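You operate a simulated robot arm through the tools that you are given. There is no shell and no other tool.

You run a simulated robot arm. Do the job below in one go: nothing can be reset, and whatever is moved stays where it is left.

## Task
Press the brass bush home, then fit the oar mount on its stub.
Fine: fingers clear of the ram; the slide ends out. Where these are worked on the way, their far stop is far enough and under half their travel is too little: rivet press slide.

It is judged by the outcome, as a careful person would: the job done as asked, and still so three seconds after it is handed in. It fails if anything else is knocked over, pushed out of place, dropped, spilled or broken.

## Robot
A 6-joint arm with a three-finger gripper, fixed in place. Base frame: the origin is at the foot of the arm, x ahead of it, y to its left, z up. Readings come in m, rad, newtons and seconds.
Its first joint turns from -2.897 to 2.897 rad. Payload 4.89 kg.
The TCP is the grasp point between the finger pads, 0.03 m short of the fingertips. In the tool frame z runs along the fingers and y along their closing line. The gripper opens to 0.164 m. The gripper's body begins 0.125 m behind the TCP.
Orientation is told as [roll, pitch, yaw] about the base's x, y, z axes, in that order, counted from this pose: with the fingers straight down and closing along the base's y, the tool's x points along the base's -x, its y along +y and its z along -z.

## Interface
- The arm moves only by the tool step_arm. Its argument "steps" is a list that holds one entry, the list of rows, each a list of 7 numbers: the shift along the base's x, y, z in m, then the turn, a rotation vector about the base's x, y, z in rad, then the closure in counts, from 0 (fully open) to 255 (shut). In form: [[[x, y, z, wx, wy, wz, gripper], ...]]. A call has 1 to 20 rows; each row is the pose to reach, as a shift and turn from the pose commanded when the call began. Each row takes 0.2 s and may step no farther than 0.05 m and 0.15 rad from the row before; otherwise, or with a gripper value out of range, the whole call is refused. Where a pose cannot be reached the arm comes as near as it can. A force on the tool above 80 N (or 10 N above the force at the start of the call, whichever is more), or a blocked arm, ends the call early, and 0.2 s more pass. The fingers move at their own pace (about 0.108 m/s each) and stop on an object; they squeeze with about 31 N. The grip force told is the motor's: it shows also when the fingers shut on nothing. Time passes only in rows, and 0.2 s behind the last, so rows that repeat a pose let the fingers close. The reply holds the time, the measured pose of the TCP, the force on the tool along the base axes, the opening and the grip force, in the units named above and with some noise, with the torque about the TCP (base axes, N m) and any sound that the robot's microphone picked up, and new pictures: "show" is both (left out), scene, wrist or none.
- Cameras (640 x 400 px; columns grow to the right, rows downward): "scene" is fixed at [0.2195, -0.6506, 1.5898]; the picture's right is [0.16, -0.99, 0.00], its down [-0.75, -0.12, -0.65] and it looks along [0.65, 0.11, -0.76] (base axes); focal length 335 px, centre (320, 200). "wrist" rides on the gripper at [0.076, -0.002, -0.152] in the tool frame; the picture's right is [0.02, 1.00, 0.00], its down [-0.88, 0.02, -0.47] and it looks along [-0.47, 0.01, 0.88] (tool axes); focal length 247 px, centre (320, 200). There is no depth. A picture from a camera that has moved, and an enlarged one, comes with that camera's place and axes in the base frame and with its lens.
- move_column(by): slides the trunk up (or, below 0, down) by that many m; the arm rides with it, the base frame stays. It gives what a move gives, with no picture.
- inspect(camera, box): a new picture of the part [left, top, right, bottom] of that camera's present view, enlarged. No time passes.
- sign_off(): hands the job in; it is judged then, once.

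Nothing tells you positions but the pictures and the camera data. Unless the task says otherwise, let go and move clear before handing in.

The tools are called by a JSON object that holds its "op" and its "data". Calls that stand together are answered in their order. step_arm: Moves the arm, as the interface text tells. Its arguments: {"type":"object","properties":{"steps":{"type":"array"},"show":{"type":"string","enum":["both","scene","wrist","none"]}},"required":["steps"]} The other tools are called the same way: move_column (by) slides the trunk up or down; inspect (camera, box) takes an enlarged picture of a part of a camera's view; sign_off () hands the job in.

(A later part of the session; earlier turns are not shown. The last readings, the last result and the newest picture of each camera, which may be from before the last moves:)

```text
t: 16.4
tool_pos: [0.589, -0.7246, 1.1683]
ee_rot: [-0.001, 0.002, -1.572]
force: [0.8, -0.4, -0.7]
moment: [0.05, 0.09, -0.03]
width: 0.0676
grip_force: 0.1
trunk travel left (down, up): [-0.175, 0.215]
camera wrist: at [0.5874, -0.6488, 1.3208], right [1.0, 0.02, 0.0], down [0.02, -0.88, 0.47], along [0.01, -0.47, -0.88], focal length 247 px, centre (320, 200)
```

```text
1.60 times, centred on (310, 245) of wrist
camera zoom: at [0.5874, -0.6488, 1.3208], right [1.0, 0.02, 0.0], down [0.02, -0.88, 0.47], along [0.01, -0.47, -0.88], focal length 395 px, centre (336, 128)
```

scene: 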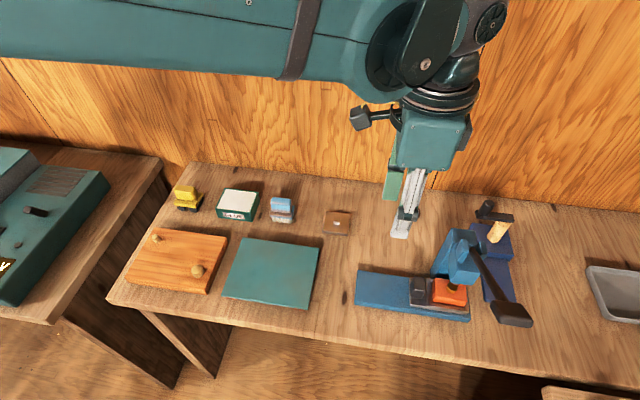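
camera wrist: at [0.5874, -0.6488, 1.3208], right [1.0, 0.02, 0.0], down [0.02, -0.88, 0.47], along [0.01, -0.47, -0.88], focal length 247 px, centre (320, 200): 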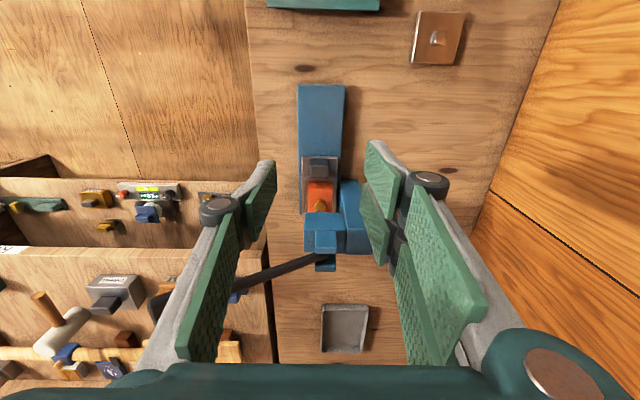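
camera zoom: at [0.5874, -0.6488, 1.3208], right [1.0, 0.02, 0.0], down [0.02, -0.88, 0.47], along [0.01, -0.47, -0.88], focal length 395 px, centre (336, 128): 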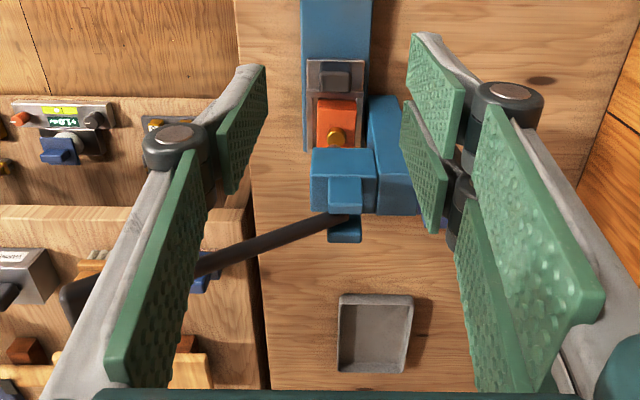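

The slide is home under the press head. Now I look closely at the lever handle.

{"op": "inspect", "data": {"camera": "scene", "box": [450, 220, 550, 340]}}

{"op": "inspect", "data": {"camera": "scene", "box": [420, 255, 480, 305]}}

```text
3.33 times, centred on (500, 280) of scene
camera zoom: at [0.2195, -0.6506, 1.5898], right [0.16, -0.99, 0.0], down [-0.75, -0.12, -0.65], along [0.65, 0.11, -0.76], focal length 1116 px, centre (-280, -67)
```

zoom: 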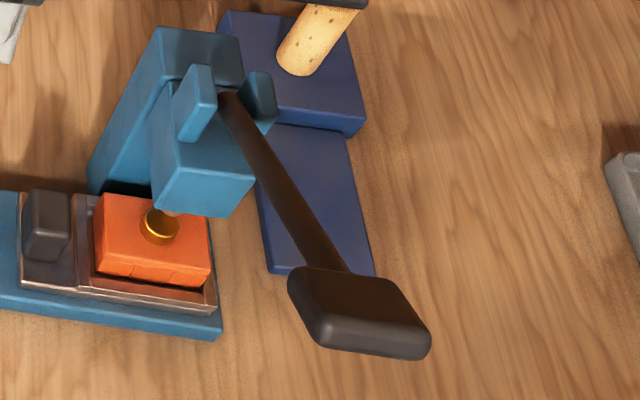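

```text
8.00 times, centred on (450, 280) of scene
camera zoom: at [0.2195, -0.6506, 1.5898], right [0.16, -0.99, 0.0], down [-0.75, -0.12, -0.65], along [0.65, 0.11, -0.76], focal length 2678 px, centre (-720, -440)
```

zoom: 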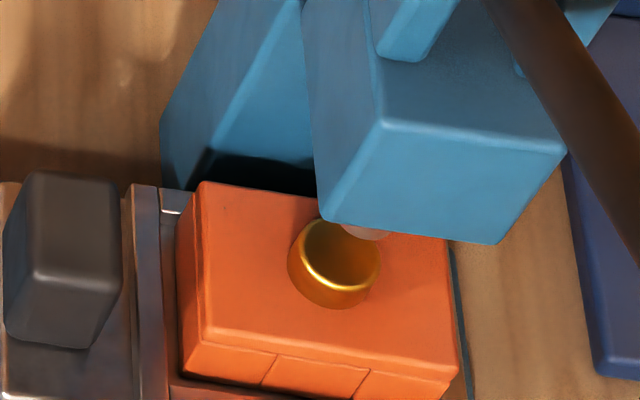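

The bush lies right under the ram. The handle is near (0.43, -0.87, 1.16). I'll rise, turn the gripper back to yaw 0 and look at the handle from the front.

{"op": "step_arm", "data": {"steps": [[[0, 0, 0.033, 0, 0, 0.131, 150], [0, 0, 0.066, 0, 0, 0.262, 150], [0, 0, 0.099, 0, 0, 0.393, 150], [0, 0, 0.132, 0, 0, 0.524, 150], [-0.029, -0.012, 0.132, 0, 0, 0.655, 120], [-0.058, -0.024, 0.132, 0, 0, 0.786, 90], [-0.087, -0.036, 0.132, 0, 0, 0.917, 60], [-0.116, -0.048, 0.132, 0, 0, 1.048, 30], [-0.145, -0.06, 0.132, 0, 0, 1.179, 0], [-0.174, -0.072, 0.132, 0, 0, 1.31, 0], [-0.203, -0.084, 0.132, 0, 0, 1.441, 0], [-0.229, -0.095, 0.132, 0, 0, 1.5708, 0]]], "show": "both"}}

{"op": "inspect", "data": {"camera": "wrist", "box": [200, 150, 440, 330]}}

```text
t: 19.0
tool_pos: [0.3613, -0.821, 1.2976]
ee_rot: [0.001, 0.001, 0.002]
force: [0.2, 1.4, 1.2]
moment: [-0.1, 0.14, -0.02]
width: 0.1639
grip_force: 0.3
trunk travel left (down, up): [-0.175, 0.215]
camera wrist: at [0.285, -0.8217, 1.4511], right [-0.02, 1.0, 0.0], down [0.88, 0.02, 0.47], along [0.47, 0.01, -0.88], focal length 247 px, centre (320, 200)
```

scene: 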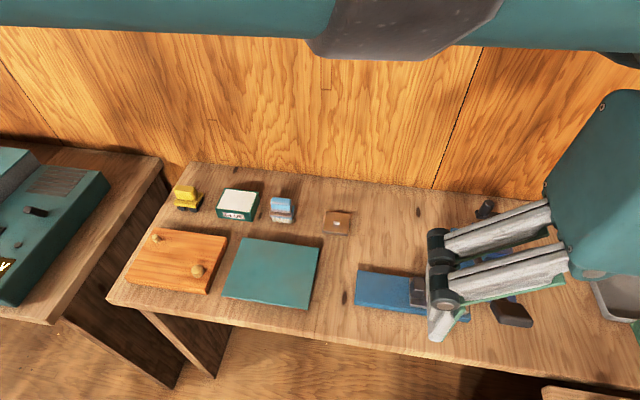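
wrist: 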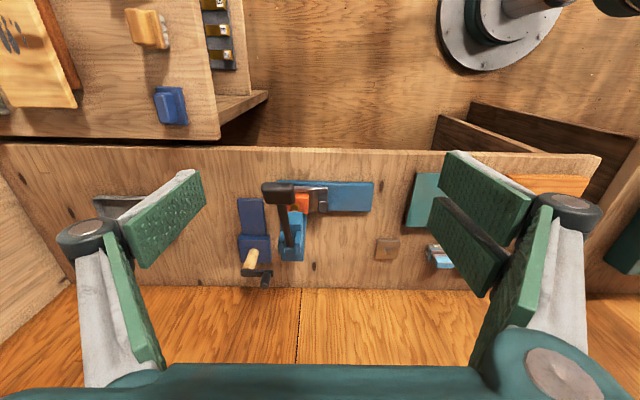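

```text
2.22 times, centred on (320, 240) of wrist
camera zoom: at [0.285, -0.8217, 1.4511], right [-0.02, 1.0, 0.0], down [0.88, 0.02, 0.47], along [0.47, 0.01, -0.88], focal length 549 px, centre (320, 111)
```

zoom: 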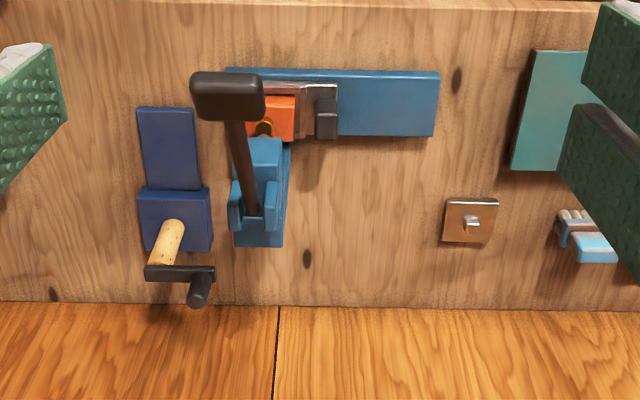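

The lever lies in the plane y≈-0.875; the handle's top centre is at about (0.437, -0.875, 1.150), pivot near (0.598, 1.064). I'll close the fingers and bring their tips over the handle, tilted slightly outward for reach.

{"op": "step_arm", "data": {"steps": [[[0, 0, 0, 0, 0, 0, 100], [0, 0, 0, -0.05, 0, 0, 200], [0.018, -0.01, -0.02, -0.11, 0, 0, 255], [0.036, -0.02, -0.04, -0.17, 0, 0, 255], [0.055, -0.032, -0.06, -0.22, 0, 0, 255], [0.075, -0.043, -0.083, -0.25, 0, 0, 255]]], "show": "both"}}

{"op": "inspect", "data": {"camera": "wrist", "box": [200, 120, 440, 300]}}

{"op": "inspect", "data": {"camera": "scene", "box": [420, 200, 580, 340]}}

```text
t: 20.4
tool_pos: [0.4376, -0.8621, 1.2143]
ee_rot: [-0.252, 0.0, 0.0]
force: [-0.8, 0.6, -0.1]
moment: [-0.05, -0.09, 0.02]
width: 0.0
grip_force: 31.0
trunk travel left (down, up): [-0.175, 0.215]
camera wrist: at [0.3601, -0.8258, 1.3634], right [-0.02, 0.97, -0.25], down [0.88, 0.14, 0.45], along [0.47, -0.21, -0.86], focal length 247 px, centre (320, 200)
```

scene: 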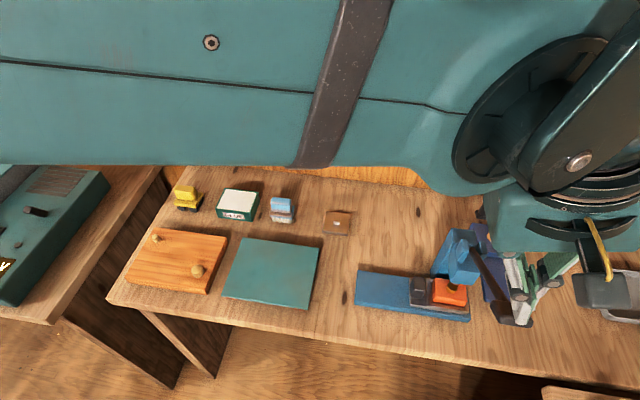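
wrist: 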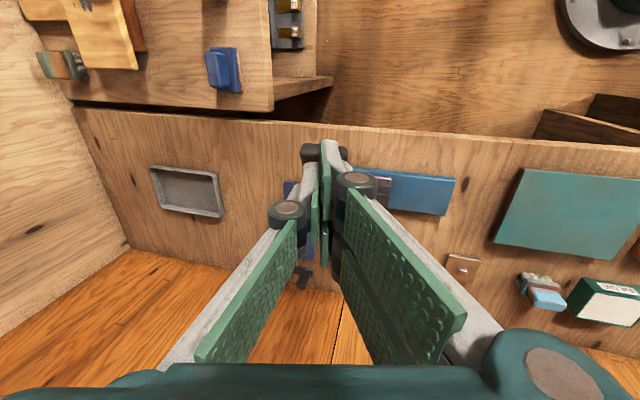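

```text
2.22 times, centred on (320, 210) of wrist
camera zoom: at [0.3601, -0.8258, 1.3634], right [-0.02, 0.97, -0.25], down [0.88, 0.14, 0.45], along [0.47, -0.21, -0.86], focal length 549 px, centre (320, 178)
```

zoom: 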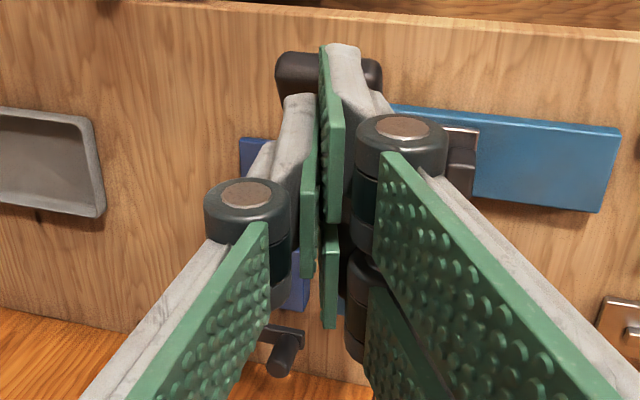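

```text
2.86 times, centred on (500, 270) of scene
camera zoom: at [0.2195, -0.6506, 1.5898], right [0.16, -0.99, 0.0], down [-0.75, -0.12, -0.65], along [0.65, 0.11, -0.76], focal length 956 px, centre (-194, 0)
```

zoom: 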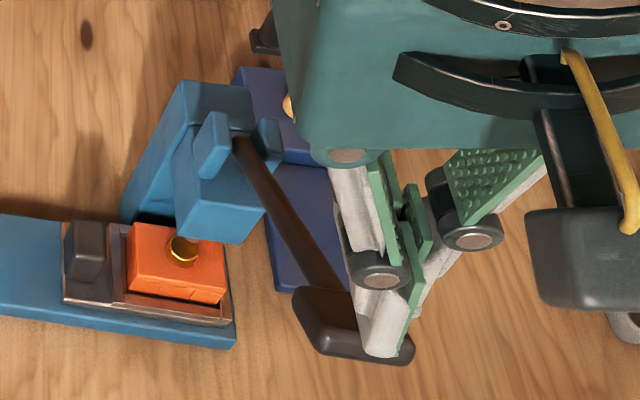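

The closed tips are centred about 3 cm above the handle. I press down along the lever's arc, watching force.

{"op": "step_arm", "data": {"steps": [[[0, -0.002, -0.014, 0, 0, 0, 255], [0, -0.003, -0.026, 0, 0, 0, 255], [0, -0.004, -0.034, 0, 0, 0, 255], [-0.003, -0.004, -0.042, 0, 0, 0, 255], [-0.006, -0.004, -0.05, 0, 0, 0, 255], [-0.009, -0.004, -0.058, 0, 0, 0, 255], [-0.012, -0.004, -0.066, 0, 0, 0, 255]]], "show": "both"}}

{"op": "inspect", "data": {"camera": "scene", "box": [420, 200, 580, 340]}}

```text
t: 22.0
tool_pos: [0.425, -0.8668, 1.1491]
ee_rot: [-0.249, 0.0, -0.001]
force: [0.2, -0.6, -0.4]
moment: [0.0, 0.0, 0.03]
width: 0.0001
grip_force: 30.9
trunk travel left (down, up): [-0.175, 0.215]
camera wrist: at [0.3479, -0.8305, 1.2973], right [-0.02, 0.97, -0.25], down [0.88, 0.14, 0.45], along [0.47, -0.21, -0.86], focal length 247 px, centre (320, 200)
```

scene: 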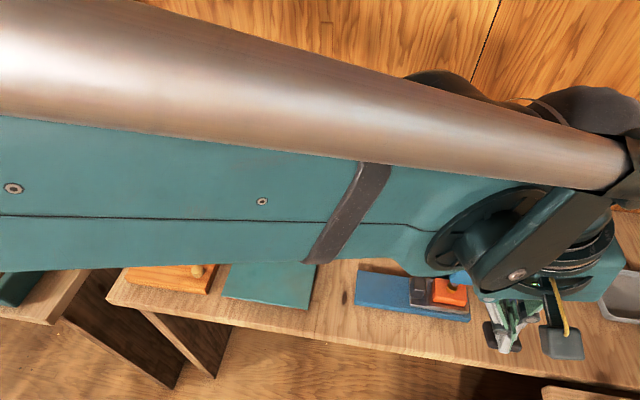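
wrist: 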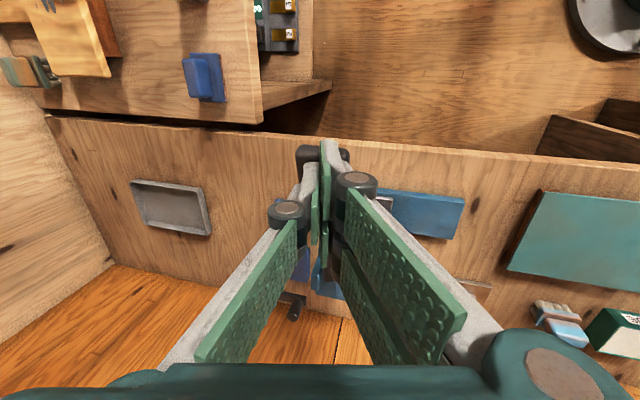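

```text
2.86 times, centred on (500, 270) of scene
camera zoom: at [0.2195, -0.6506, 1.5898], right [0.16, -0.99, 0.0], down [-0.75, -0.12, -0.65], along [0.65, 0.11, -0.76], focal length 956 px, centre (-194, 0)
```

zoom: 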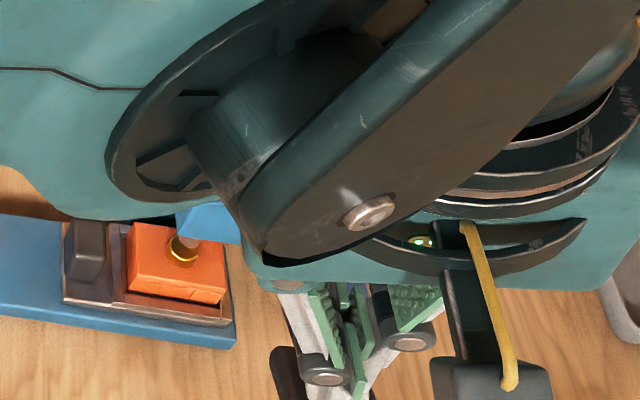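

Force remains near zero although the tips are at z≈1.12. I need to see whether the handle moved with the fingers or was missed.

{"op": "inspect", "data": {"camera": "scene", "box": [470, 280, 550, 360]}}

{"op": "inspect", "data": {"camera": "wrist", "box": [260, 120, 400, 230]}}

{"op": "inspect", "data": {"camera": "scene", "box": [420, 260, 490, 310]}}

```text
5.00 times, centred on (510, 320) of scene
camera zoom: at [0.2195, -0.6506, 1.5898], right [0.16, -0.99, 0.0], down [-0.75, -0.12, -0.65], along [0.65, 0.11, -0.76], focal length 1674 px, centre (-630, -400)
```

zoom: 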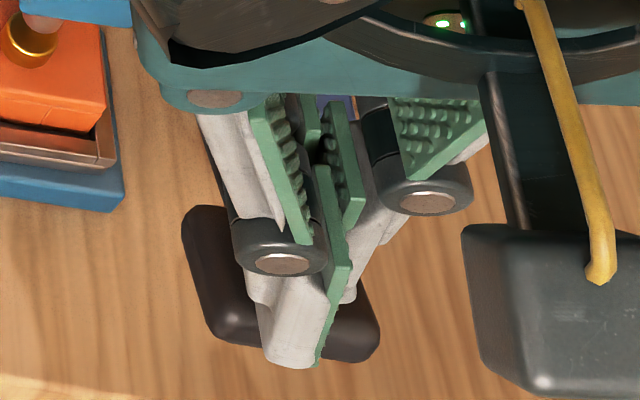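

```text
3.64 times, centred on (330, 175) of wrist
camera zoom: at [0.3479, -0.8305, 1.2973], right [-0.02, 0.97, -0.25], down [0.88, 0.14, 0.45], along [0.47, -0.21, -0.86], focal length 898 px, centre (284, 291)
```

zoom: 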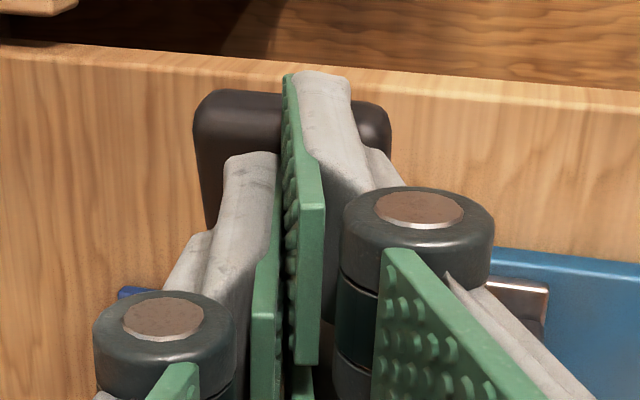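

```text
8.00 times, centred on (455, 285) of scene
camera zoom: at [0.2195, -0.6506, 1.5898], right [0.16, -0.99, 0.0], down [-0.75, -0.12, -0.65], along [0.65, 0.11, -0.76], focal length 2678 px, centre (-760, -480)
```

zoom: 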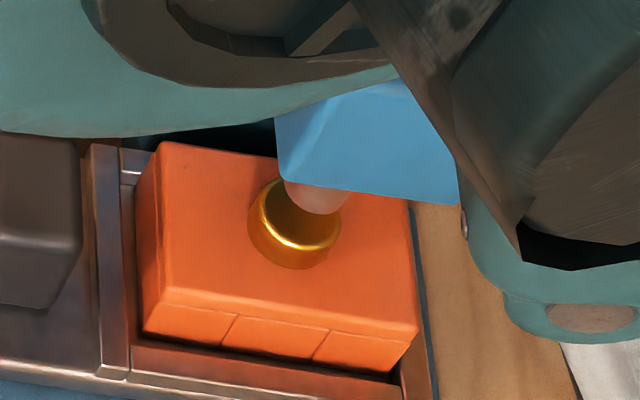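

The ram has come down about 6 mm, so the lever is following freely. I keep pressing along the arc.

{"op": "step_arm", "data": {"steps": [[[-0.003, 0, -0.008, 0, 0, 0, 255], [-0.005, 0, -0.016, 0, 0, 0, 255], [-0.006, 0, -0.024, 0, 0, 0, 255], [-0.007, 0, -0.032, 0, 0, 0, 255], [-0.008, 0, -0.04, 0, 0, 0, 255]]], "show": "both"}}

{"op": "inspect", "data": {"camera": "scene", "box": [420, 260, 490, 310]}}

{"op": "inspect", "data": {"camera": "wrist", "box": [260, 120, 400, 230]}}

```text
t: 23.2
tool_pos: [0.4166, -0.8671, 1.1093]
ee_rot: [-0.247, -0.001, 0.001]
force: [0.3, 0.7, -0.5]
moment: [0.0, -0.03, -0.01]
width: 0.0
grip_force: 30.8
trunk travel left (down, up): [-0.175, 0.215]
camera wrist: at [0.3398, -0.8303, 1.2574], right [-0.02, 0.97, -0.25], down [0.88, 0.14, 0.45], along [0.47, -0.21, -0.86], focal length 247 px, centre (320, 200)
```

scene: 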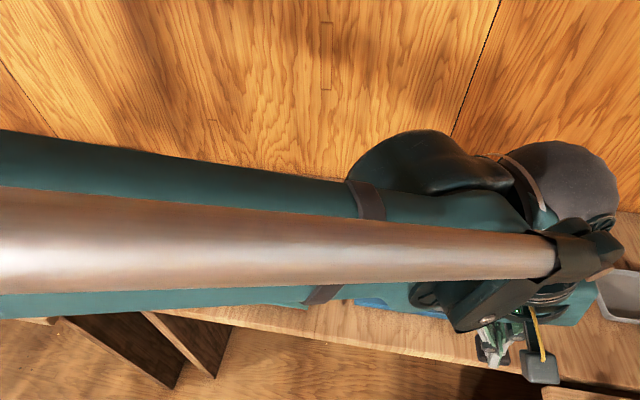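
wrist: 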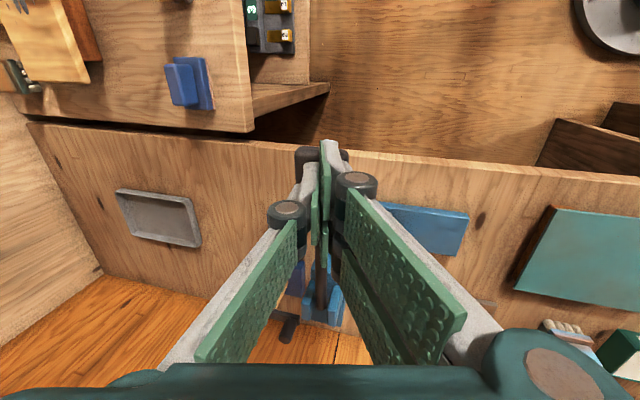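

```text
8.00 times, centred on (455, 285) of scene
camera zoom: at [0.2195, -0.6506, 1.5898], right [0.16, -0.99, 0.0], down [-0.75, -0.12, -0.65], along [0.65, 0.11, -0.76], focal length 2678 px, centre (-760, -480)
```

zoom: 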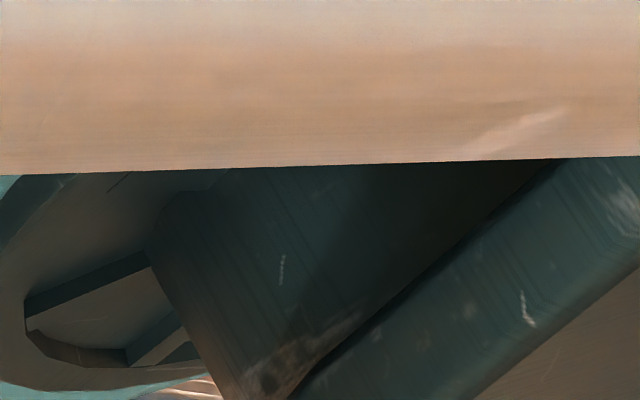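

```text
3.64 times, centred on (330, 175) of wrist
camera zoom: at [0.3398, -0.8303, 1.2574], right [-0.02, 0.97, -0.25], down [0.88, 0.14, 0.45], along [0.47, -0.21, -0.86], focal length 898 px, centre (284, 291)
```

zoom: 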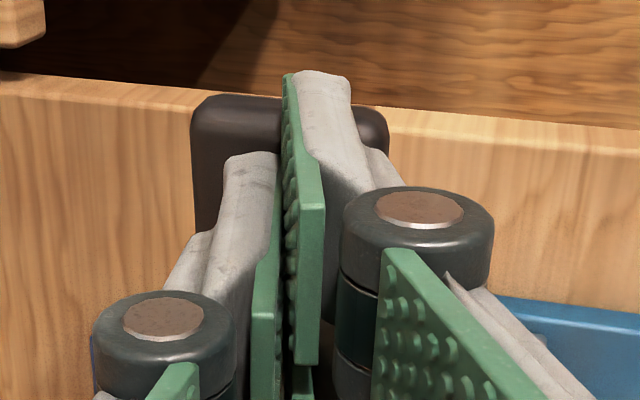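

The handle stays under the tips. Continuing the stroke until the resistance of the bush shows.

{"op": "step_arm", "data": {"steps": [[[-0.001, 0, -0.008, 0, 0, 0, 255], [-0.001, 0, -0.016, 0, 0, 0, 255], [-0.001, 0, -0.024, 0, 0, 0, 255], [0, 0, -0.032, 0, 0, 0, 255], [0, 0, -0.04, 0, 0, 0, 255]]], "show": "wrist"}}

{"op": "inspect", "data": {"camera": "wrist", "box": [220, 120, 420, 350]}}

```text
t: 24.4
tool_pos: [0.4155, -0.8677, 1.0692]
ee_rot: [-0.251, 0.0, 0.0]
force: [-0.5, -0.3, -0.3]
moment: [-0.04, -0.03, -0.02]
width: 0.0
grip_force: 30.6
trunk travel left (down, up): [-0.175, 0.215]
camera wrist: at [0.3392, -0.8312, 1.2181], right [-0.02, 0.97, -0.25], down [0.88, 0.14, 0.45], along [0.47, -0.21, -0.86], focal length 247 px, centre (320, 200)
```

wrist: 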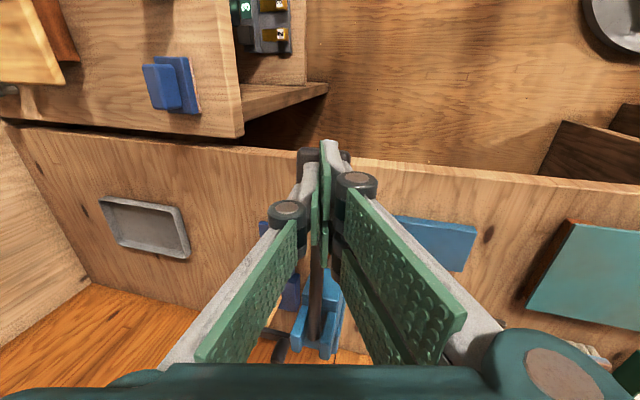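

```text
1.74 times, centred on (320, 235) of wrist
camera zoom: at [0.3392, -0.8312, 1.2181], right [-0.02, 0.97, -0.25], down [0.88, 0.14, 0.45], along [0.47, -0.21, -0.86], focal length 430 px, centre (320, 139)
```

zoom: 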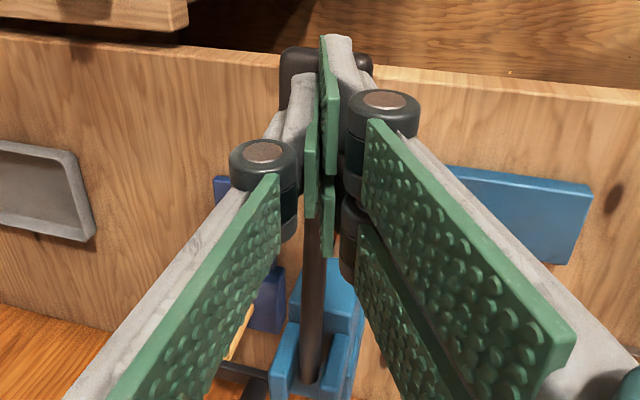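

Still no resistance at about -8° lever angle. I continue the arc downwards in small steps.

{"op": "step_arm", "data": {"steps": [[[0.001, 0, -0.006, 0, 0, 0, 255], [0.003, 0, -0.012, 0, 0, 0, 255], [0.005, 0, -0.018, 0, 0, 0, 255], [0.007, 0, -0.024, 0, 0, 0, 255], [0.009, 0, -0.03, 0, 0, 0, 255]]], "show": "wrist"}}

{"op": "inspect", "data": {"camera": "wrist", "box": [220, 120, 420, 350]}}

```text
t: 25.6
tool_pos: [0.4248, -0.8672, 1.0402]
ee_rot: [-0.251, 0.001, 0.0]
force: [-0.1, -0.2, 1.8]
moment: [-0.04, -0.04, 0.0]
width: 0.0002
grip_force: 31.3
trunk travel left (down, up): [-0.175, 0.215]
camera wrist: at [0.348, -0.8308, 1.1885], right [-0.02, 0.97, -0.25], down [0.88, 0.14, 0.45], along [0.47, -0.21, -0.86], focal length 247 px, centre (320, 200)
```

wrist: 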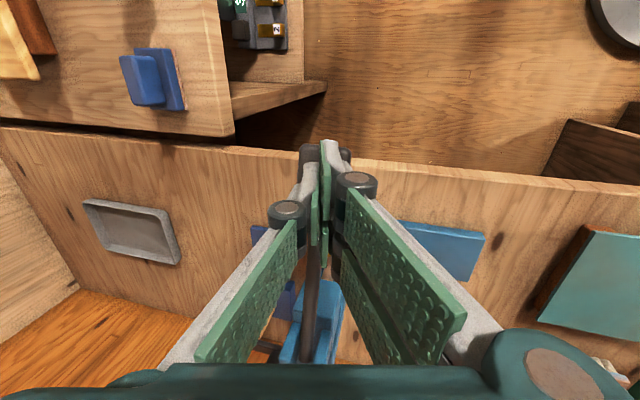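

```text
1.74 times, centred on (320, 235) of wrist
camera zoom: at [0.348, -0.8308, 1.1885], right [-0.02, 0.97, -0.25], down [0.88, 0.14, 0.45], along [0.47, -0.21, -0.86], focal length 430 px, centre (320, 139)
```

zoom: 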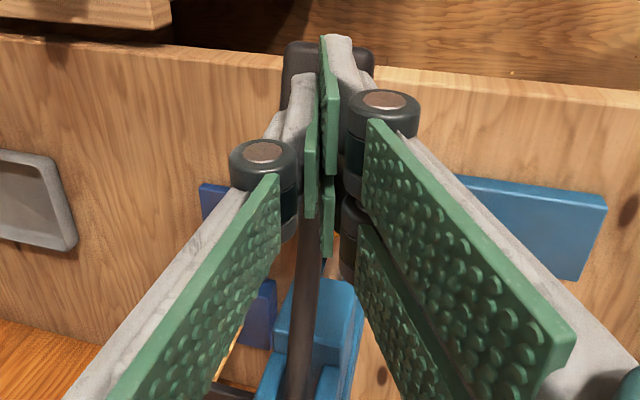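

Force is only starting to show (1.8 N). I continue with smaller steps.

{"op": "step_arm", "data": {"steps": [[[0.002, 0, -0.005, 0, 0, 0, 255], [0.004, 0, -0.01, 0, 0, 0, 255], [0.006, 0, -0.015, 0, 0, 0, 255], [0.008, 0, -0.02, 0, 0, 0, 255]]], "show": "wrist"}}

{"op": "inspect", "data": {"camera": "wrist", "box": [220, 120, 420, 350]}}

{"op": "inspect", "data": {"camera": "scene", "box": [380, 200, 600, 370]}}

```text
t: 26.6
tool_pos: [0.4331, -0.8664, 1.0214]
ee_rot: [-0.25, -0.001, 0.002]
force: [-1.1, -0.1, 3.8]
moment: [-0.03, -0.1, -0.04]
width: 0.0
grip_force: 30.5
trunk travel left (down, up): [-0.175, 0.215]
camera wrist: at [0.3564, -0.8311, 1.169], right [-0.02, 0.97, -0.25], down [0.88, 0.14, 0.45], along [0.47, -0.21, -0.86], focal length 247 px, centre (320, 200)
```

wrist: 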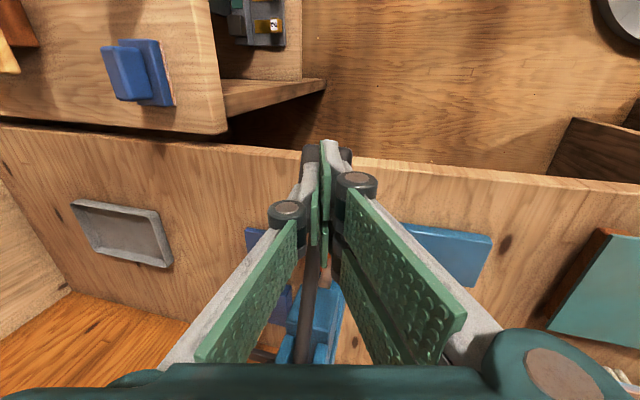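

```text
1.74 times, centred on (320, 235) of wrist
camera zoom: at [0.3564, -0.8311, 1.169], right [-0.02, 0.97, -0.25], down [0.88, 0.14, 0.45], along [0.47, -0.21, -0.86], focal length 430 px, centre (320, 139)
```

zoom: 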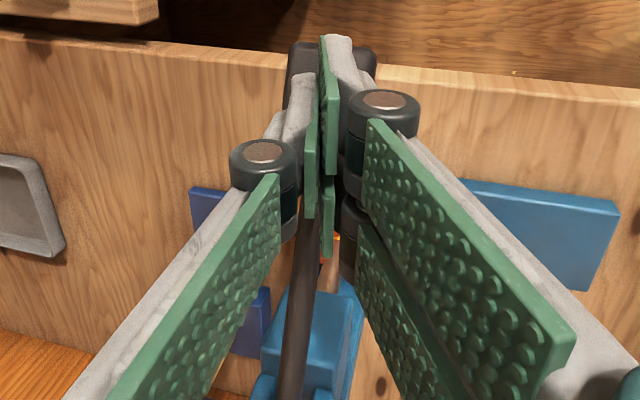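

```text
2.35 times, centred on (490, 285) of scene
camera zoom: at [0.2195, -0.6506, 1.5898], right [0.16, -0.99, 0.0], down [-0.75, -0.12, -0.65], along [0.65, 0.11, -0.76], focal length 788 px, centre (-80, 0)
```

zoom: 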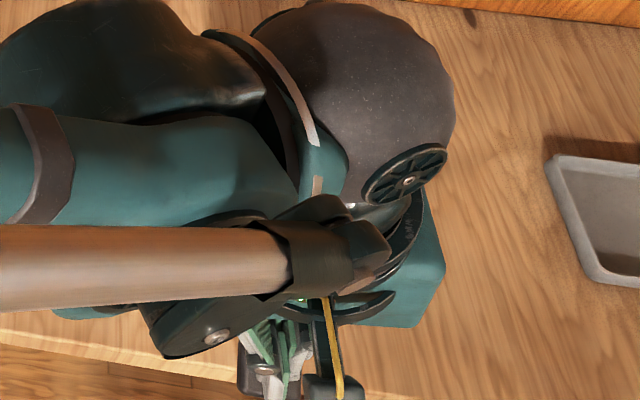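

Resistance builds slowly (3.8 N). I continue; the wrist view shows the ram close to the mount.

{"op": "step_arm", "data": {"steps": [[[0.002, 0, -0.004, 0, 0, 0, 255], [0.004, 0, -0.008, 0, 0, 0, 255], [0.006, 0, -0.012, 0, 0, 0, 255], [0.008, 0, -0.016, 0, 0, 0, 255], [0.01, 0, -0.02, 0, 0, 0, 255]]], "show": "wrist"}}

{"op": "inspect", "data": {"camera": "wrist", "box": [270, 120, 390, 350]}}

```text
t: 27.8
tool_pos: [0.4395, -0.861, 1.0039]
ee_rot: [-0.249, 0.0, 0.0]
force: [-43.6, 60.9, 92.1]
moment: [0.62, -0.35, 2.0]
width: 0.0002
grip_force: 30.8
trunk travel left (down, up): [-0.175, 0.215]
camera wrist: at [0.3638, -0.8252, 1.1527], right [-0.02, 0.97, -0.25], down [0.88, 0.14, 0.45], along [0.47, -0.21, -0.86], focal length 247 px, centre (320, 200)
```

wrist: 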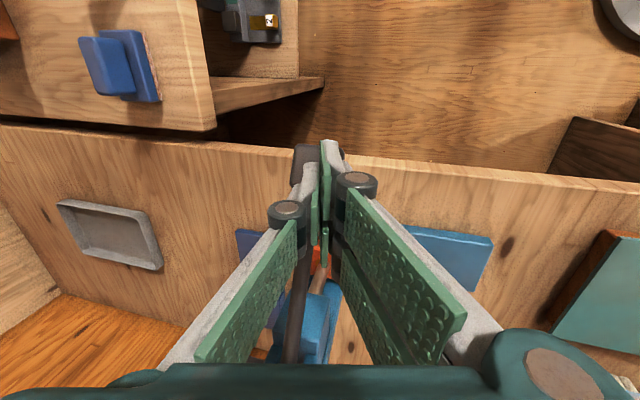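

```text
1.74 times, centred on (330, 235) of wrist
camera zoom: at [0.3638, -0.8252, 1.1527], right [-0.02, 0.97, -0.25], down [0.88, 0.14, 0.45], along [0.47, -0.21, -0.86], focal length 430 px, centre (303, 139)
```

zoom: 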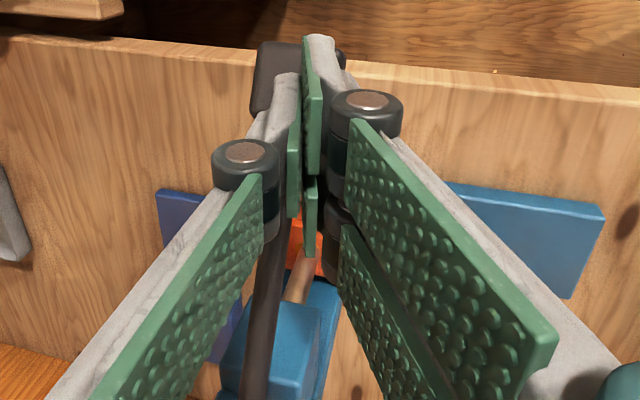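

The force limit tripped (92 N up, with side load): the outer prong is now bearing on the sloping lever rod. I back off a bit and look at how far the bush has gone.

{"op": "step_arm", "data": {"steps": [[[-0.002, 0, 0.01, 0, 0, 0, 255], [-0.006, 0, 0.03, 0, 0, 0, 255], [-0.015, 0.02, 0.07, 0, 0, 0, 255], [-0.03, 0.05, 0.11, 0, 0, 0, 255], [-0.05, 0.08, 0.14, 0.08, 0, 0, 200], [-0.07, 0.11, 0.17, 0.16, 0, 0, 150], [-0.09, 0.14, 0.2, 0.25, 0, 0, 100]]], "show": "both"}}

{"op": "inspect", "data": {"camera": "wrist", "box": [140, 140, 360, 310]}}

{"op": "inspect", "data": {"camera": "scene", "box": [400, 220, 560, 340]}}

```text
refused: row 4 steps farther than a row can; nothing moved
```

```text
2.35 times, centred on (250, 225) of wrist
camera zoom: at [0.3638, -0.8252, 1.1527], right [-0.02, 0.97, -0.25], down [0.88, 0.14, 0.45], along [0.47, -0.21, -0.86], focal length 581 px, centre (485, 141)
```

zoom: 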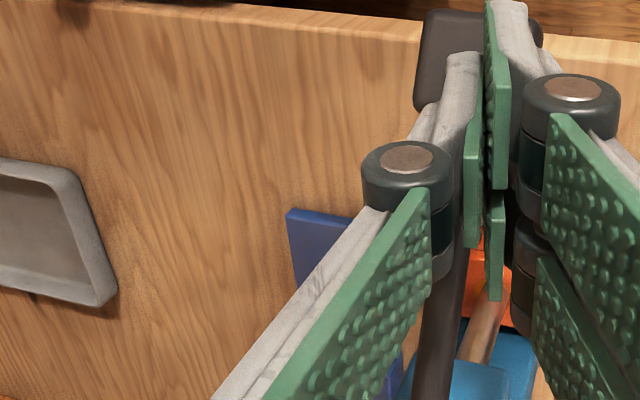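

```text
3.33 times, centred on (480, 280) of scene
camera zoom: at [0.2195, -0.6506, 1.5898], right [0.16, -0.99, 0.0], down [-0.75, -0.12, -0.65], along [0.65, 0.11, -0.76], focal length 1116 px, centre (-213, -67)
```

zoom: 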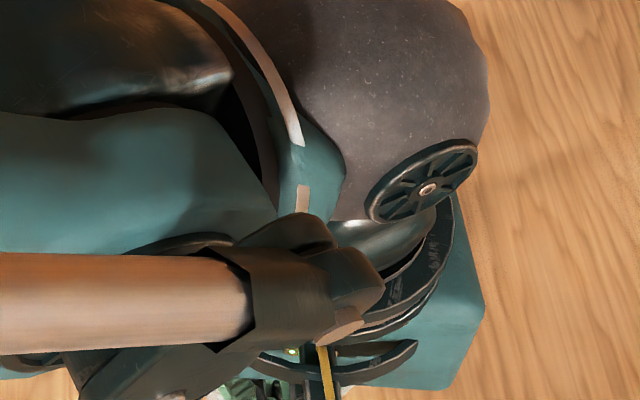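

That call was refused for step size; I resend it with smaller steps.

{"op": "step_arm", "data": {"steps": [[[-0.001, 0, 0.008, 0, 0, 0, 255], [-0.003, 0, 0.022, 0, 0, 0, 255], [-0.008, 0.002, 0.05, 0, 0, 0, 255], [-0.016, 0.018, 0.085, 0, 0, 0, 255], [-0.026, 0.035, 0.12, 0.05, 0, 0, 255], [-0.036, 0.06, 0.15, 0.1, 0, 0, 200], [-0.046, 0.09, 0.18, 0.15, 0, 0, 150], [-0.056, 0.12, 0.21, 0.2, 0, 0, 100], [-0.07, 0.15, 0.235, 0.25, 0, 0, 60]]], "show": "both"}}

{"op": "inspect", "data": {"camera": "wrist", "box": [170, 140, 390, 310]}}

{"op": "inspect", "data": {"camera": "scene", "box": [400, 220, 560, 340]}}

```text
t: 29.8
tool_pos: [0.3712, -0.7171, 1.2351]
ee_rot: [-0.001, 0.001, 0.001]
force: [0.8, -0.5, -0.8]
moment: [0.16, 0.08, -0.01]
width: 0.1254
grip_force: 0.1
trunk travel left (down, up): [-0.175, 0.215]
camera wrist: at [0.2951, -0.7192, 1.3882], right [-0.02, 1.0, 0.0], down [0.88, 0.02, 0.47], along [0.47, 0.01, -0.88], focal length 247 px, centre (320, 200)
```

scene: 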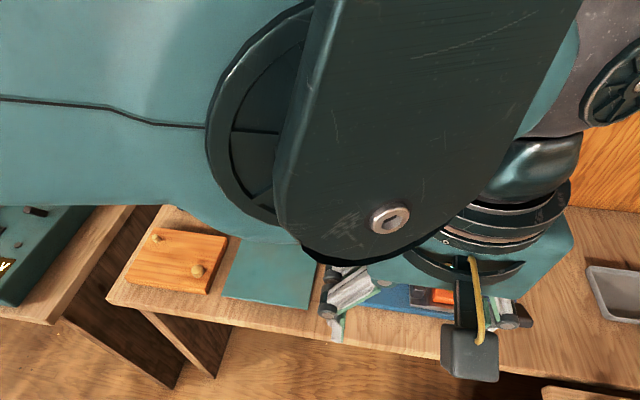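
wrist: 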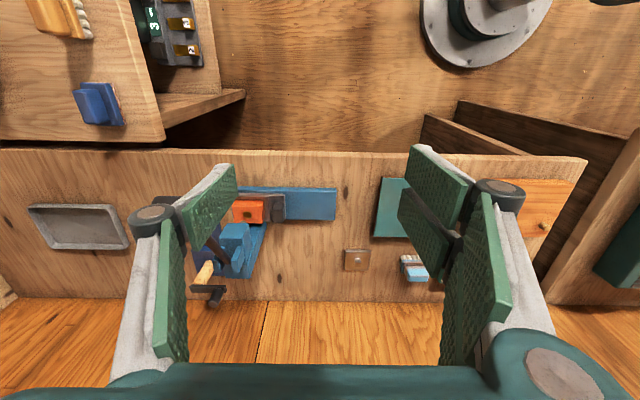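

```text
2.35 times, centred on (280, 225) of wrist
camera zoom: at [0.2951, -0.7192, 1.3882], right [-0.02, 1.0, 0.0], down [0.88, 0.02, 0.47], along [0.47, 0.01, -0.88], focal length 581 px, centre (414, 141)
```

zoom: 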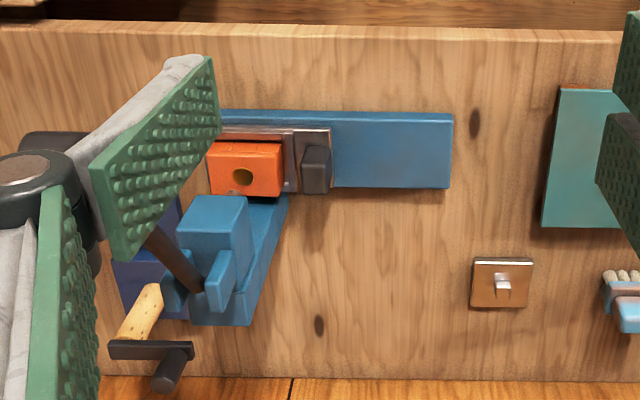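

```text
3.33 times, centred on (480, 280) of scene
camera zoom: at [0.2195, -0.6506, 1.5898], right [0.16, -0.99, 0.0], down [-0.75, -0.12, -0.65], along [0.65, 0.11, -0.76], focal length 1116 px, centre (-213, -67)
```

zoom: 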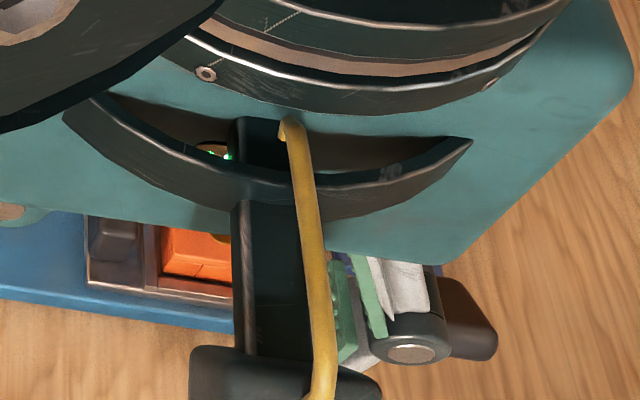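

The lever has sprung back up and the bush looks lower. I'll zoom in tightly on it.

{"op": "inspect", "data": {"camera": "wrist", "box": [220, 185, 300, 235]}}

{"op": "inspect", "data": {"camera": "scene", "box": [415, 275, 455, 315]}}

```text
8.00 times, centred on (260, 210) of wrist
camera zoom: at [0.2951, -0.7192, 1.3882], right [-0.02, 1.0, 0.0], down [0.88, 0.02, 0.47], along [0.47, 0.01, -0.88], focal length 1976 px, centre (800, 120)
```

zoom: 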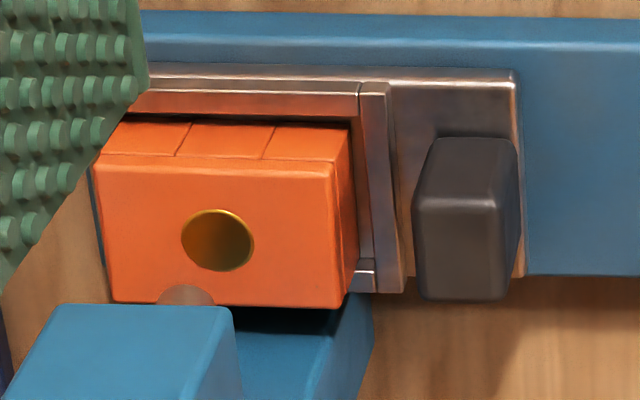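

```text
10.00 times, centred on (435, 295) of scene
camera zoom: at [0.2195, -0.6506, 1.5898], right [0.16, -0.99, 0.0], down [-0.75, -0.12, -0.65], along [0.65, 0.11, -0.76], focal length 3348 px, centre (-830, -750)
```

zoom: 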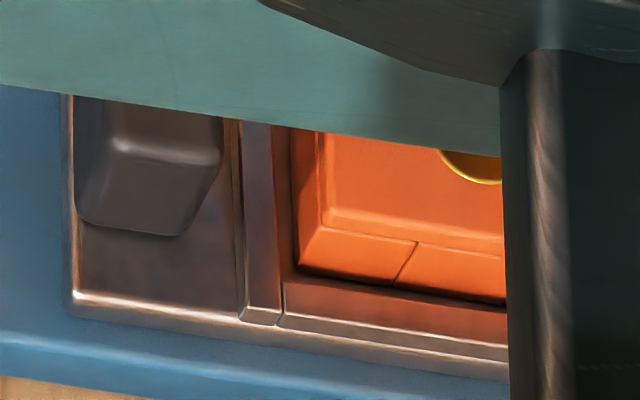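

The bush looks flush with the mount's top now. I move aside (turning back to the knob-gripping yaw) so the fixed camera can confirm.

{"op": "step_arm", "data": {"steps": [[[0.0, 0.01, 0.0, 0, 0, -0.131, 100], [0.01, 0.02, 0.0, 0, 0, -0.262, 150], [0.03, 0.03, 0.0, 0, 0, -0.393, 150], [0.05, 0.04, 0.0, 0, 0, -0.524, 150], [0.075, 0.05, 0.0, 0, 0, -0.655, 150], [0.1, 0.06, 0.0, 0, 0, -0.786, 150], [0.125, 0.07, 0.0, 0, 0, -0.917, 150], [0.15, 0.08, -0.01, 0, 0, -1.048, 150], [0.175, 0.085, -0.02, 0, 0, -1.179, 150], [0.195, 0.085, -0.03, 0, 0, -1.31, 150], [0.21, 0.085, -0.04, 0, 0, -1.441, 150], [0.219, 0.085, -0.05, 0, 0, -1.571, 150]]], "show": "both"}}

{"op": "inspect", "data": {"camera": "scene", "box": [400, 250, 480, 310]}}

{"op": "inspect", "data": {"camera": "scene", "box": [400, 190, 560, 340]}}

{"op": "inspect", "data": {"camera": "wrist", "box": [270, 140, 390, 260]}}

```text
t: 32.4
tool_pos: [0.5929, -0.6335, 1.1859]
ee_rot: [0.001, -0.001, -1.572]
force: [-0.2, 0.8, 1.0]
moment: [-0.02, -0.03, -0.02]
width: 0.0676
grip_force: 0.1
trunk travel left (down, up): [-0.175, 0.215]
camera wrist: at [0.5906, -0.5555, 1.3378], right [1.0, 0.02, 0.0], down [0.02, -0.88, 0.47], along [0.01, -0.47, -0.88], focal length 247 px, centre (320, 200)
```

scene: 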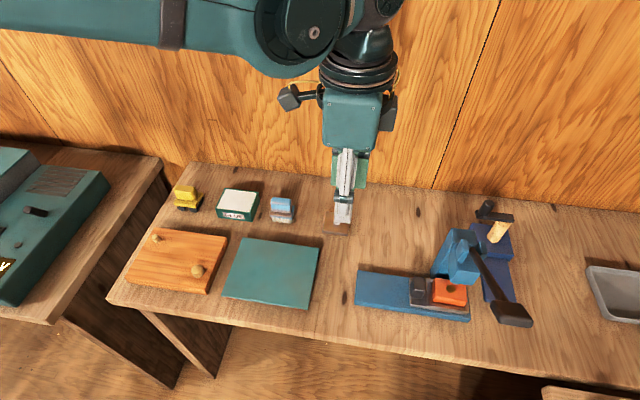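
wrist: 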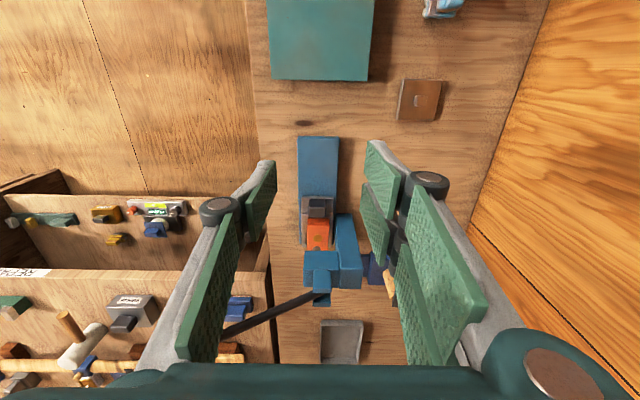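

```text
6.67 times, centred on (440, 280) of scene
camera zoom: at [0.2195, -0.6506, 1.5898], right [0.16, -0.99, 0.0], down [-0.75, -0.12, -0.65], along [0.65, 0.11, -0.76], focal length 2232 px, centre (-480, -333)
```

zoom: 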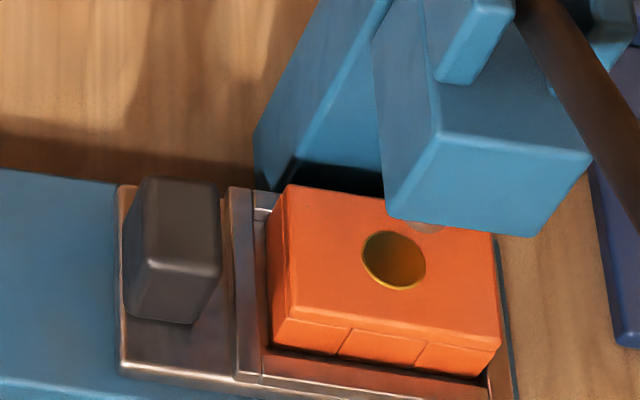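

```text
2.67 times, centred on (480, 265) of scene
camera zoom: at [0.2195, -0.6506, 1.5898], right [0.16, -0.99, 0.0], down [-0.75, -0.12, -0.65], along [0.65, 0.11, -0.76], focal length 893 px, centre (-107, 27)
```

zoom: 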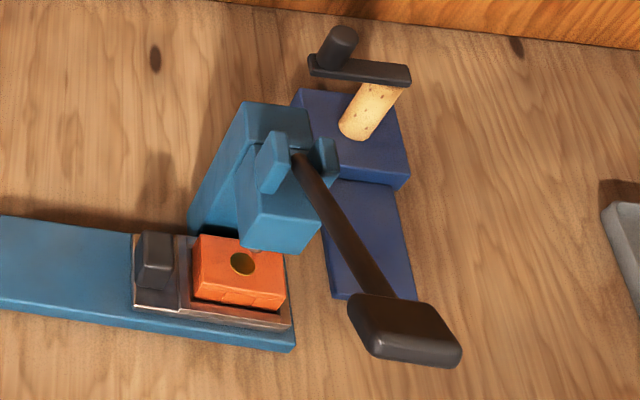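

```text
3.33 times, centred on (330, 200) of wrist
camera zoom: at [0.5906, -0.5555, 1.3378], right [1.0, 0.02, 0.0], down [0.02, -0.88, 0.47], along [0.01, -0.47, -0.88], focal length 823 px, centre (287, 200)
```

zoom: 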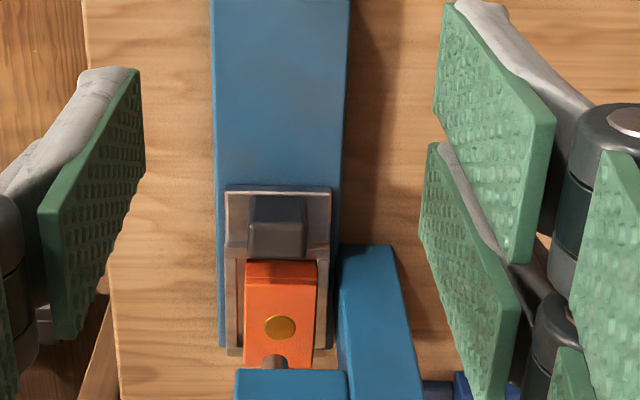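

{"op": "inspect", "data": {"camera": "scene", "box": [433, 270, 463, 292]}}

{"op": "inspect", "data": {"camera": "wrist", "box": [300, 215, 335, 255]}}

```text
16.00 times, centred on (448, 281) of scene
camera zoom: at [0.2195, -0.6506, 1.5898], right [0.16, -0.99, 0.0], down [-0.75, -0.12, -0.65], along [0.65, 0.11, -0.76], focal length 5357 px, centre (-1728, -1096)
```

zoom: 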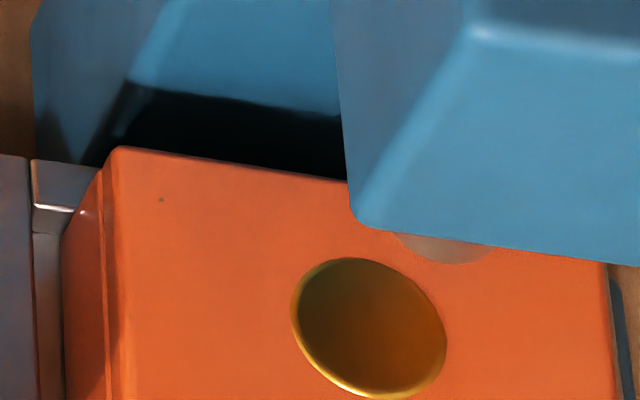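

```text
10.00 times, centred on (318, 235) of wrist
camera zoom: at [0.5906, -0.5555, 1.3378], right [1.0, 0.02, 0.0], down [0.02, -0.88, 0.47], along [0.01, -0.47, -0.88], focal length 2470 px, centre (345, -150)
```

zoom: 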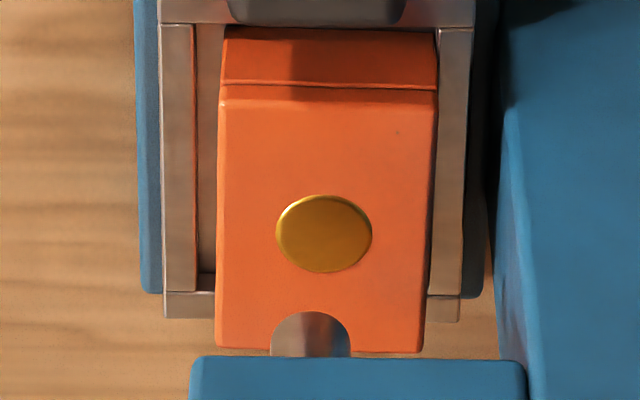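

The bush is flush: only its bevel shows, and the lever met a hard stop and then sprang back up. Now I return to the knob with the same tilted grip to draw the slide out.

{"op": "step_arm", "data": {"steps": [[[-0.001, -0.046, -0.009, 0, 0, 0, 150], [-0.002, -0.092, -0.018, 0, 0, 0, 150], [-0.002, -0.107, -0.058, -0.1, 0, 0, 150], [-0.002, -0.122, -0.098, -0.2, 0, 0, 150], [-0.002, -0.134, -0.14, -0.3, 0, 0, 150], [-0.002, -0.147, -0.18, -0.3, 0, 0, 150], [-0.002, -0.159, -0.22, -0.3, 0, 0, 150], [-0.002, -0.165, -0.24, -0.3, 0, 0, 150], [-0.002, -0.171, -0.257, -0.3, 0, 0, 150]]], "show": "both"}}

{"op": "inspect", "data": {"camera": "wrist", "box": [230, 100, 410, 320]}}

```text
t: 34.4
tool_pos: [0.5899, -0.8037, 0.9273]
ee_rot: [0.001, -0.302, -1.572]
force: [-0.4, 0.1, -0.2]
moment: [-0.03, -0.05, -0.02]
width: 0.0676
grip_force: 0.1
trunk travel left (down, up): [-0.175, 0.215]
camera wrist: at [0.588, -0.6849, 1.0512], right [1.0, 0.02, -0.01], down [0.02, -0.7, 0.71], along [0.01, -0.71, -0.7], focal length 247 px, centre (320, 200)
```

scene: 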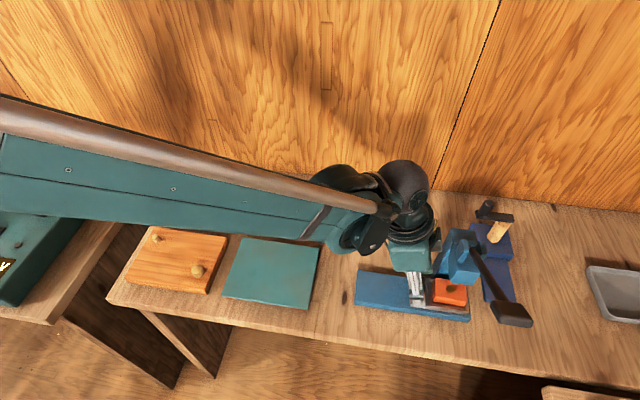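
wrist: 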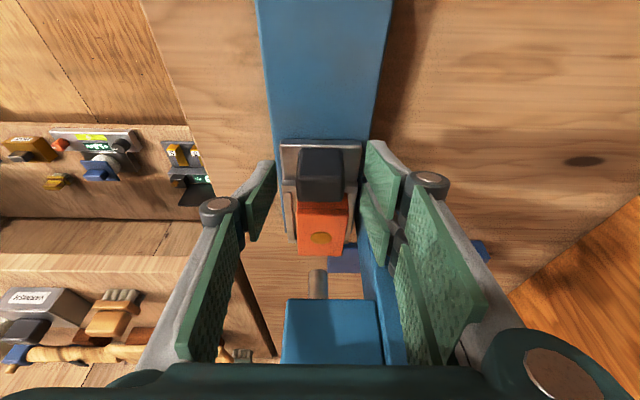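

```text
1.82 times, centred on (320, 210) of wrist
camera zoom: at [0.588, -0.6849, 1.0512], right [1.0, 0.02, -0.01], down [0.02, -0.7, 0.71], along [0.01, -0.71, -0.7], focal length 449 px, centre (320, 182)
```

zoom: 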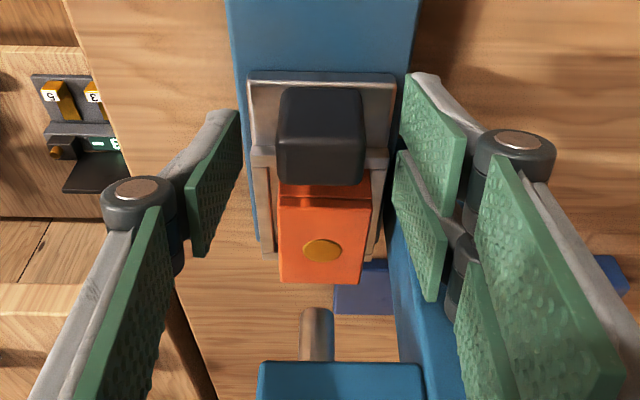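

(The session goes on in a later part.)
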